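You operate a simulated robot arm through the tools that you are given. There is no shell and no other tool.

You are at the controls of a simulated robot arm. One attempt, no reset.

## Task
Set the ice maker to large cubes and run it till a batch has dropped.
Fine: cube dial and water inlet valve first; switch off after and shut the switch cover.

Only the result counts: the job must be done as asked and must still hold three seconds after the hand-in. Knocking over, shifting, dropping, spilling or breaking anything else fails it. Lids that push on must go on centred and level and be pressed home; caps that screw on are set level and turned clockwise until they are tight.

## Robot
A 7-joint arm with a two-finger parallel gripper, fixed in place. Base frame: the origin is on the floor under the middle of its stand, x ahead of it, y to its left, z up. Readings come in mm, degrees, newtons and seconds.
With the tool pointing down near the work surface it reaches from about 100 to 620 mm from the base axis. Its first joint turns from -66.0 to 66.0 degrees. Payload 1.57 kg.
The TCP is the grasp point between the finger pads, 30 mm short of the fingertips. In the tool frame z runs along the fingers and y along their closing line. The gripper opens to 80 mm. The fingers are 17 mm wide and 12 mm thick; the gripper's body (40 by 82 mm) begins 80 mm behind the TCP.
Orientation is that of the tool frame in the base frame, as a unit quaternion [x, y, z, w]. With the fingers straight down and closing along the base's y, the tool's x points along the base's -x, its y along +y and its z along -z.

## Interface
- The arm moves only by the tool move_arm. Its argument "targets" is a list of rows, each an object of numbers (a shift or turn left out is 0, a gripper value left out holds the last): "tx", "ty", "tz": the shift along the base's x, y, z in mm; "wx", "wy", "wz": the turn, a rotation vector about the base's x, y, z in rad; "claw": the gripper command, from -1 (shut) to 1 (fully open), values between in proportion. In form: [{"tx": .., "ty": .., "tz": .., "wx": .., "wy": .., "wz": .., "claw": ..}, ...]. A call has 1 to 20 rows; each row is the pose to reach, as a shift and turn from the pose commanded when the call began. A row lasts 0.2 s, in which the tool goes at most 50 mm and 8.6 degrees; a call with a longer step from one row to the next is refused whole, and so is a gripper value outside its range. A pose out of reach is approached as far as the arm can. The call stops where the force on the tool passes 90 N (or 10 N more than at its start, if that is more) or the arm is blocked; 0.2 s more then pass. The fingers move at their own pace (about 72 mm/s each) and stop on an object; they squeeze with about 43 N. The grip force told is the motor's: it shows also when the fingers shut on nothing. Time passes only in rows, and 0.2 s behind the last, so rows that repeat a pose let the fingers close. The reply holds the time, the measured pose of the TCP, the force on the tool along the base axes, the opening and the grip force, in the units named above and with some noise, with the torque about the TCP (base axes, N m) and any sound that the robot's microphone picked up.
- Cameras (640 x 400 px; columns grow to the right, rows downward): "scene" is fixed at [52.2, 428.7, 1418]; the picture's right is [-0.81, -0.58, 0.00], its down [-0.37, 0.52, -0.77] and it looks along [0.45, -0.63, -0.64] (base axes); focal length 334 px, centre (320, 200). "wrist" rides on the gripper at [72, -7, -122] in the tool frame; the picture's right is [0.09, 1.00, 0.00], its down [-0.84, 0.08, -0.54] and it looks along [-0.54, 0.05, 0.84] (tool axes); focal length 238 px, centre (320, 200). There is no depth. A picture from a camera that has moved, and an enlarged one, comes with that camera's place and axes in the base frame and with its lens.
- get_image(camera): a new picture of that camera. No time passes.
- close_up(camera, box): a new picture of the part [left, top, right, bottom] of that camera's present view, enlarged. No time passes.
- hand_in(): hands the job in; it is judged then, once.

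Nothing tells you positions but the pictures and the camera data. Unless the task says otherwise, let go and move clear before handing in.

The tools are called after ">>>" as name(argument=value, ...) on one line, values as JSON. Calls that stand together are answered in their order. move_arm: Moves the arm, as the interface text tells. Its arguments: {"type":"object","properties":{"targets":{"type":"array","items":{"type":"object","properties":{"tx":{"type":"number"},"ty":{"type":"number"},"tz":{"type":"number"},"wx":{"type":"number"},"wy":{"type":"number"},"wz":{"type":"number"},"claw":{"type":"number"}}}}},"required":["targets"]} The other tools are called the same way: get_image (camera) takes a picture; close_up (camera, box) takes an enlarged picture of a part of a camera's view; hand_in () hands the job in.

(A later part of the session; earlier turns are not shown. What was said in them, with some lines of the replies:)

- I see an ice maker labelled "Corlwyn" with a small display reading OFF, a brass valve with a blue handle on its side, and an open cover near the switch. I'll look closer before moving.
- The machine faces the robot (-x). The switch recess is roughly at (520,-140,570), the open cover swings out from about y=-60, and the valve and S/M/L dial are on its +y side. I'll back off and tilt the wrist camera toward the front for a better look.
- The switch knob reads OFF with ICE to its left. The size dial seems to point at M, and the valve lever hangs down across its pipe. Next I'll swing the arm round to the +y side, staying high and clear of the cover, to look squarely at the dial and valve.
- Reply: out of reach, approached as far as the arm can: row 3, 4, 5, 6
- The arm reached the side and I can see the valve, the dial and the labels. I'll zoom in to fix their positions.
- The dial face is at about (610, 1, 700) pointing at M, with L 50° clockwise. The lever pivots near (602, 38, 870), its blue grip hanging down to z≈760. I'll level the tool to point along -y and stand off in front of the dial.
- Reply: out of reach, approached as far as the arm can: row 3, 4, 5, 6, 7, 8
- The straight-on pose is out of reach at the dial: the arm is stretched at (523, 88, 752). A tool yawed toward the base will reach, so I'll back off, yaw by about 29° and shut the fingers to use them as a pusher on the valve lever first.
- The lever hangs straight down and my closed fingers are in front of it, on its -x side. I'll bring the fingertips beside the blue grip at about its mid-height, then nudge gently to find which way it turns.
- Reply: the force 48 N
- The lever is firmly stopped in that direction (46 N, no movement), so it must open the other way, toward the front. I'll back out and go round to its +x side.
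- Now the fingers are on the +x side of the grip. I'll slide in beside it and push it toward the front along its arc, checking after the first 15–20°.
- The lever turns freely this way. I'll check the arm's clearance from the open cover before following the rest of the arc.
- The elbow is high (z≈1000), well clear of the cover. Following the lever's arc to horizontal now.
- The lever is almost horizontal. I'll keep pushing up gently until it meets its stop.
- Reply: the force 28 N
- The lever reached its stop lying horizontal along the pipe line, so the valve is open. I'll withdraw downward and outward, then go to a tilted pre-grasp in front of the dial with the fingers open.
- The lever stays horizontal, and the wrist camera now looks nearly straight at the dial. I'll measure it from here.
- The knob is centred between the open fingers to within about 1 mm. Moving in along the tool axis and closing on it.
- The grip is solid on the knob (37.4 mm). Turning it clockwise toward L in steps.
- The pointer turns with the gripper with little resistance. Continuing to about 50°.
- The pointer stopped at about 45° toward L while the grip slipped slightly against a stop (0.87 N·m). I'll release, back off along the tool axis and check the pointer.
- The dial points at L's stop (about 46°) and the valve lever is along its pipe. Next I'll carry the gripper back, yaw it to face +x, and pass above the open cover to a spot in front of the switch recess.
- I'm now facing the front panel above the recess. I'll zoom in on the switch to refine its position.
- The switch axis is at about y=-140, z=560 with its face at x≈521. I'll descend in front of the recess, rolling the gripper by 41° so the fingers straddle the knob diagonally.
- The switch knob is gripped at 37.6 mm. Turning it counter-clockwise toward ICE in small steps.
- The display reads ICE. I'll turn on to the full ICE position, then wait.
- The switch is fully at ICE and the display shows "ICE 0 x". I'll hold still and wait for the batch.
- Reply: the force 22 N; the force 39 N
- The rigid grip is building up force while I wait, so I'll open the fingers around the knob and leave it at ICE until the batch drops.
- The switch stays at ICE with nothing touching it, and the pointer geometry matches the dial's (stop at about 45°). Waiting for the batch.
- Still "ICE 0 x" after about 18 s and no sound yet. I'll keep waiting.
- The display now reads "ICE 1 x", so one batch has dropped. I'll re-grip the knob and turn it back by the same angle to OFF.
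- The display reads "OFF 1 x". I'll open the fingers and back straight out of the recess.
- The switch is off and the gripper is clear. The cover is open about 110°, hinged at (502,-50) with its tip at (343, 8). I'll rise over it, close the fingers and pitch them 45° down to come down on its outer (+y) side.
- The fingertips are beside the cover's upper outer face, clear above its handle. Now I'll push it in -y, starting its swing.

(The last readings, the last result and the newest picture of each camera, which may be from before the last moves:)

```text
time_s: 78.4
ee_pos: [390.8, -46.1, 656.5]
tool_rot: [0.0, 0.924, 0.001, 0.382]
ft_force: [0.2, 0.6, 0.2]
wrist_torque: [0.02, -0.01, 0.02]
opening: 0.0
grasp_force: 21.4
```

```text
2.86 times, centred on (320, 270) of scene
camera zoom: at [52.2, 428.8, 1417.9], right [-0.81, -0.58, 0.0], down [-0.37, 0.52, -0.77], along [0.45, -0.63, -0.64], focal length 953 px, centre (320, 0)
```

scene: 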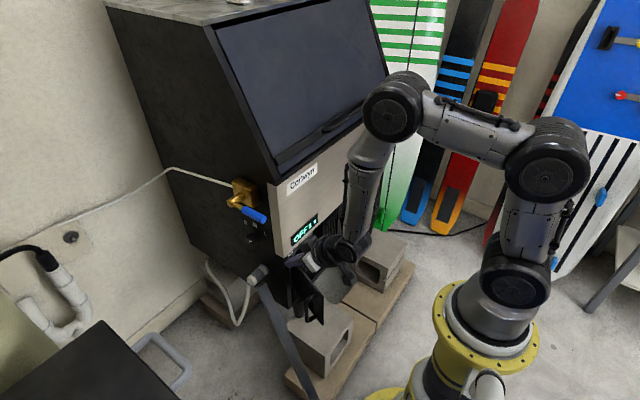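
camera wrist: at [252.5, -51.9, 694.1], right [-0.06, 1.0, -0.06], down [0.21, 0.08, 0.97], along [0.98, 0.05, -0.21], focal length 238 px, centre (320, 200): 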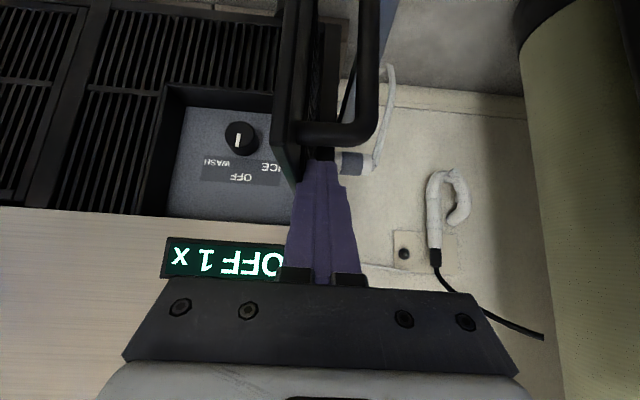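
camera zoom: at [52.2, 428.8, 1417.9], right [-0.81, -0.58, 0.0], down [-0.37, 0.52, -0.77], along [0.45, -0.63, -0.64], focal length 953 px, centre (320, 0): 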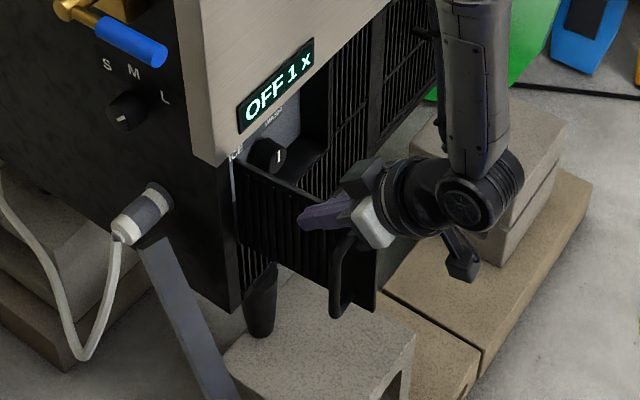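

The cover swings freely with the finger. Continuing along its arc.

>>> move_arm(targets=[{"tx": 1, "ty": -16.9}, {"tx": 4.8, "ty": -33.4}, {"tx": 11.4, "ty": -49}, {"tx": 20.7, "ty": -63.1}, {"tx": 32.3, "ty": -75.5}, {"tx": 45.8, "ty": -85.7}])

>>> get_image(camera="wrist")

>>> close_up(camera="scene", box=[250, 200, 390, 340])

```text
time_s: 79.8
ee_pos: [435.6, -132.2, 657.7]
tool_rot: [0.001, 0.924, 0.002, 0.382]
ft_force: [0.3, -0.1, 0.5]
wrist_torque: [0.01, -0.02, -0.01]
opening: 0.0
grasp_force: 21.4
```

```text
taken
camera wrist: at [298.9, -137.6, 695.0], right [-0.06, 1.0, -0.06], down [0.21, 0.08, 0.97], along [0.98, 0.05, -0.21], focal length 238 px, centre (320, 200)
```

wrist: 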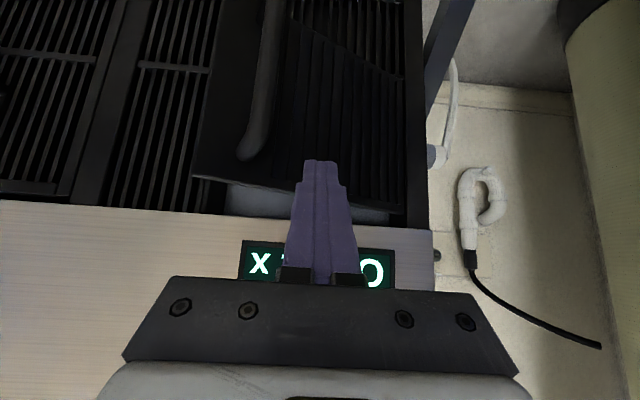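

```text
2.86 times, centred on (320, 270) of scene
camera zoom: at [52.2, 428.8, 1417.9], right [-0.81, -0.58, 0.0], down [-0.37, 0.52, -0.77], along [0.45, -0.63, -0.64], focal length 953 px, centre (320, 0)
```

zoom: 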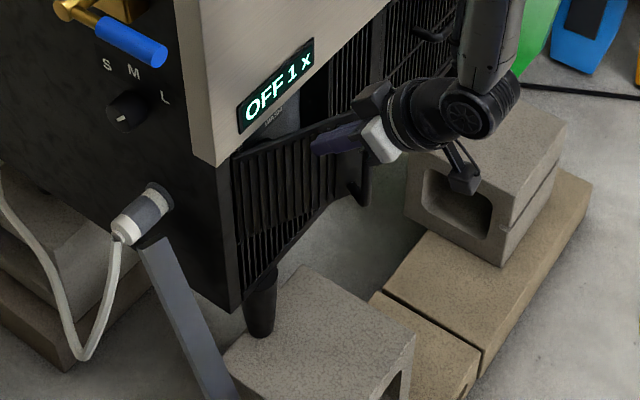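

>>> move_arm(targets=[{"tx": 8, "ty": -4}, {"tx": 15, "ty": -7.6}, {"tx": 21, "ty": -9.5}, {"tx": 26, "ty": -11}, {"tx": 30, "ty": -12.5}, {"tx": 34, "ty": -12.5}])

>>> get_image(camera="wrist")

>>> close_up(camera="scene", box=[250, 200, 390, 340])

```text
time_s: 81.2
ee_pos: [470.3, -143.2, 658.7]
tool_rot: [0.0, 0.924, 0.001, 0.382]
ft_force: [0.0, 0.0, 0.2]
wrist_torque: [0.01, 0.0, -0.03]
opening: 0.0
grasp_force: 21.1
```

```text
taken
camera wrist: at [331.9, -149.3, 695.3], right [-0.06, 1.0, -0.06], down [0.21, 0.08, 0.97], along [0.98, 0.05, -0.21], focal length 238 px, centre (320, 200)
```

wrist: 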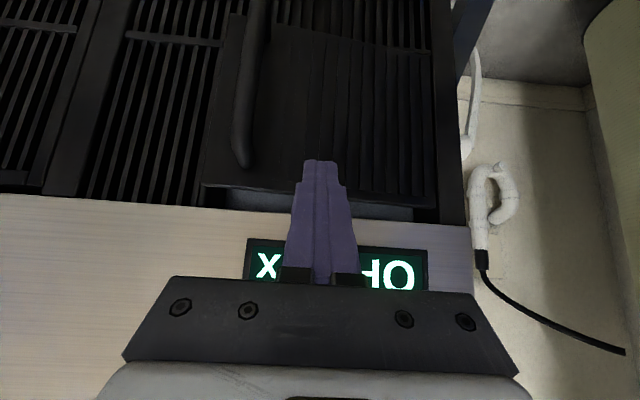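

```text
2.86 times, centred on (320, 270) of scene
camera zoom: at [52.2, 428.7, 1418.0], right [-0.81, -0.58, 0.0], down [-0.37, 0.52, -0.77], along [0.45, -0.63, -0.64], focal length 953 px, centre (320, 0)
```

zoom: 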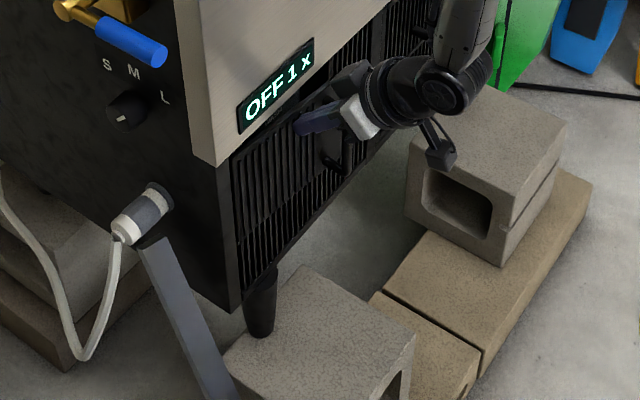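

Almost shut. Pushing the last few millimetres until it meets the frame.

>>> move_arm(targets=[{"tx": 3}, {"tx": 6}, {"tx": 8}, {"tx": 10}, {"tx": 12}])

>>> get_image(camera="wrist")

>>> close_up(camera="scene", box=[270, 200, 370, 290])

```text
time_s: 82.4
ee_pos: [482.8, -143.2, 657.0]
tool_rot: [0.001, 0.924, 0.001, 0.382]
ft_force: [-3.9, -0.5, 1.9]
wrist_torque: [0.03, 0.04, 0.0]
opening: 0.0
grasp_force: 21.5
```

```text
taken
camera wrist: at [343.8, -149.0, 694.1], right [-0.06, 1.0, -0.06], down [0.21, 0.08, 0.97], along [0.98, 0.05, -0.22], focal length 238 px, centre (320, 200)
```

wrist: 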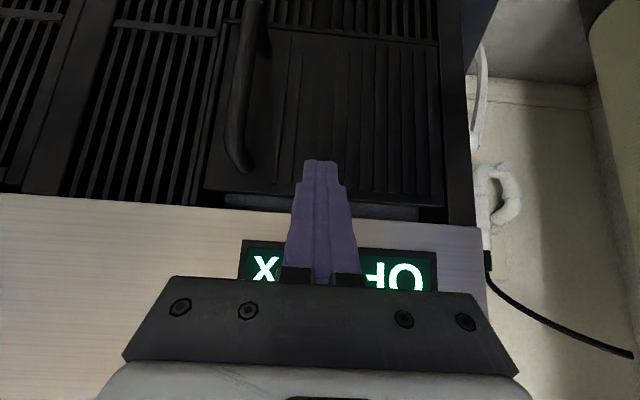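

```text
4.44 times, centred on (320, 245) of scene
camera zoom: at [52.1, 428.7, 1418.0], right [-0.81, -0.58, 0.0], down [-0.37, 0.52, -0.77], along [0.45, -0.63, -0.64], focal length 1482 px, centre (320, 0)
```

zoom: 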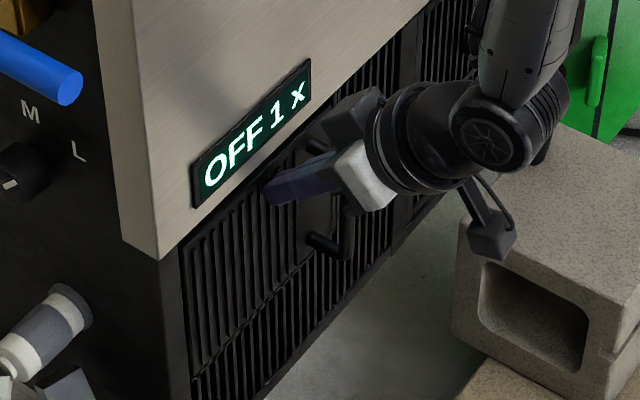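

>>> move_arm(targets=[{"tx": 1.5}, {"tx": 3}])

>>> close_up(camera="wrist", box=[180, 60, 480, 240])

```text
time_s: 83.0
ee_pos: [482.1, -143.9, 656.0]
tool_rot: [0.002, 0.926, 0.001, 0.378]
ft_force: [-25.6, -3.6, 9.4]
wrist_torque: [-0.1, 0.13, -0.1]
opening: 0.0
grasp_force: 21.5
```

```text
2.13 times, centred on (330, 150) of wrist
camera zoom: at [344.4, -148.5, 693.2], right [-0.06, 1.0, -0.06], down [0.22, 0.07, 0.97], along [0.97, 0.05, -0.22], focal length 508 px, centre (299, 307)
```

zoom: 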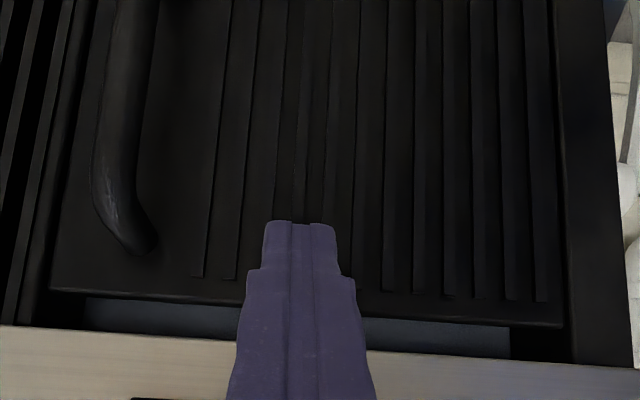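

The cover is hard against its stop (26 N). I'll back away and check that it stays shut.

>>> move_arm(targets=[{"tx": -6}, {"tx": -20}, {"tx": -45}, {"tx": -75, "tz": 10}, {"tx": -105, "tz": 30}, {"tx": -130, "tz": 60}, {"tx": -150, "tz": 90}, {"tx": -150, "tz": 90}])

>>> get_image(camera="wrist")

>>> get_image(camera="scene")

>>> close_up(camera="scene", box=[210, 170, 370, 300])

>>> close_up(camera="wrist", box=[220, 0, 440, 200])

```text
time_s: 84.8
ee_pos: [336.1, -143.2, 748.0]
tool_rot: [0.0, 0.924, 0.001, 0.382]
ft_force: [-0.8, 0.0, -0.9]
wrist_torque: [-0.03, 0.01, 0.0]
opening: 0.0
grasp_force: 21.0
```

```text
taken
camera wrist: at [197.8, -148.2, 784.4], right [-0.06, 1.0, -0.06], down [0.21, 0.08, 0.97], along [0.98, 0.05, -0.21], focal length 238 px, centre (320, 200)
```

wrist: 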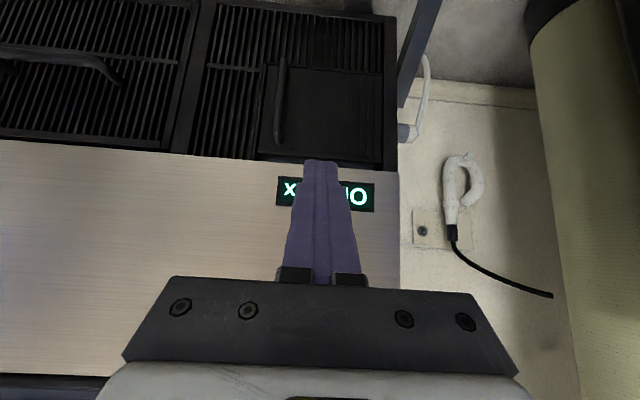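

```text
taken
```

scene: 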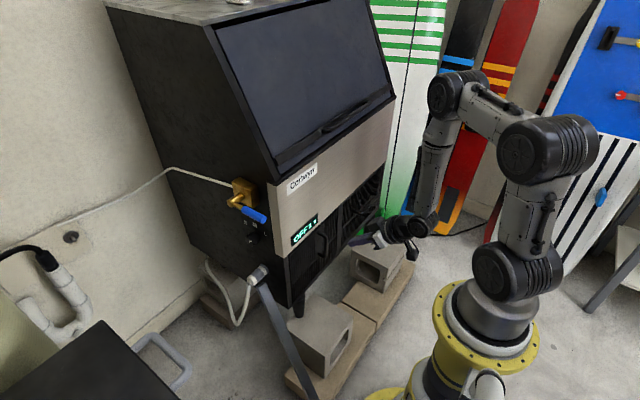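

```text
3.08 times, centred on (290, 235) of scene
camera zoom: at [52.2, 428.7, 1418.0], right [-0.81, -0.58, 0.0], down [-0.37, 0.52, -0.77], along [0.45, -0.63, -0.64], focal length 1026 px, centre (412, 92)
```

zoom: 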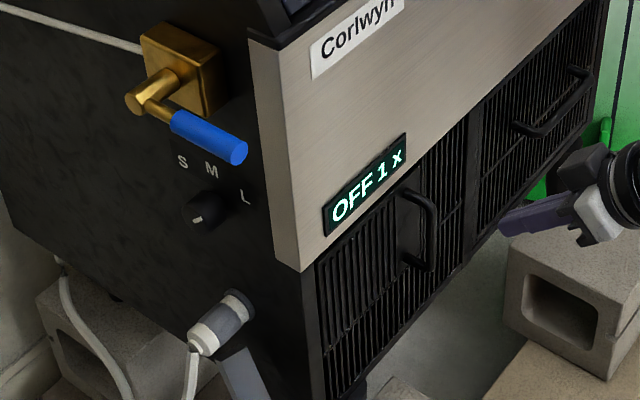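

```text
2.00 times, centred on (330, 100) of wrist
camera zoom: at [197.8, -148.2, 784.4], right [-0.06, 1.0, -0.06], down [0.21, 0.08, 0.97], along [0.98, 0.05, -0.21], focal length 477 px, centre (300, 400)
```

zoom: 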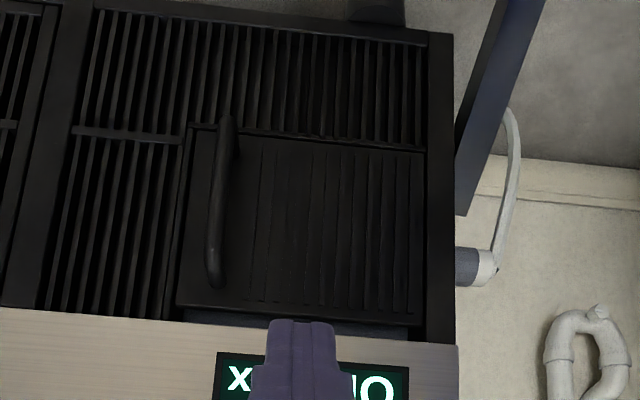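

The cover sits flush, the display reads "OFF 1 x", the dial is at L and the valve is open. I'll let a couple of seconds pass and check once more before handing in.

>>> move_arm(targets=[{}, {}, {}, {}, {}, {}, {}, {}, {}, {}])

>>> close_up(camera="scene", box=[210, 170, 370, 300])

```text
time_s: 87.0
ee_pos: [336.7, -143.2, 747.9]
tool_rot: [0.0, 0.924, 0.001, 0.382]
ft_force: [0.2, -0.6, -0.2]
wrist_torque: [-0.01, 0.01, 0.03]
opening: 0.2
grasp_force: 21.2
```

```text
3.08 times, centred on (290, 235) of scene
camera zoom: at [52.2, 428.7, 1417.9], right [-0.81, -0.58, 0.0], down [-0.37, 0.52, -0.77], along [0.45, -0.63, -0.64], focal length 1026 px, centre (412, 92)
```

zoom: 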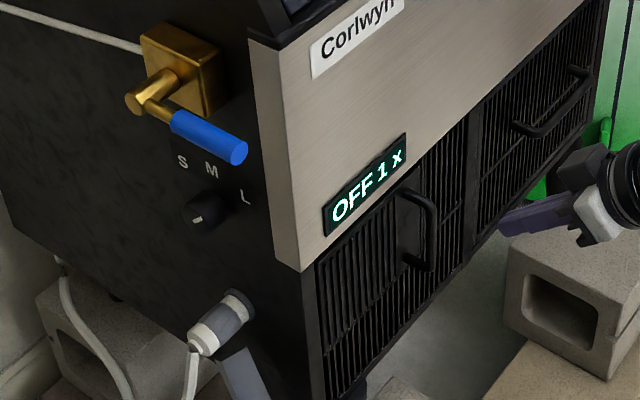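

Nothing has moved: the cover is shut, the display shows "OFF 1 x", the dial is at L and the arm is clear. Handing in.

>>> hand_in()

```text
The job is handed in.
```

The ice maker ran on large cubes until one batch dropped, and I've handed the job in; I haven't seen a verdict. The last picture, about four seconds after I shut the cover, showed everything holding.

- **Cube dial:** I turned it from M to L until it met its stop. The stop is at about 45°, slightly short of where the L is printed. The ice switch's ICE position is offset from its label in the same way.
- **Water inlet valve:** I opened it to its stop, with the lever in line with the pipe. I left it open, since you didn't ask for it to be closed afterwards.
- **Batch:** The display went from "ICE 0 x" to "ICE 1 x" after about 30 seconds. The microphone picked up no sound, so the display count is my only evidence that it dropped.
- **Switch and cover:** The switch is back at OFF and the display reads "OFF 1 x". The cover is pushed against its stop and stayed shut after I backed away.

Before finding which way the valve opens, I pushed its lever the wrong way against its stop with about 46 N; it did not move. I saw nothing else knocked or shifted.
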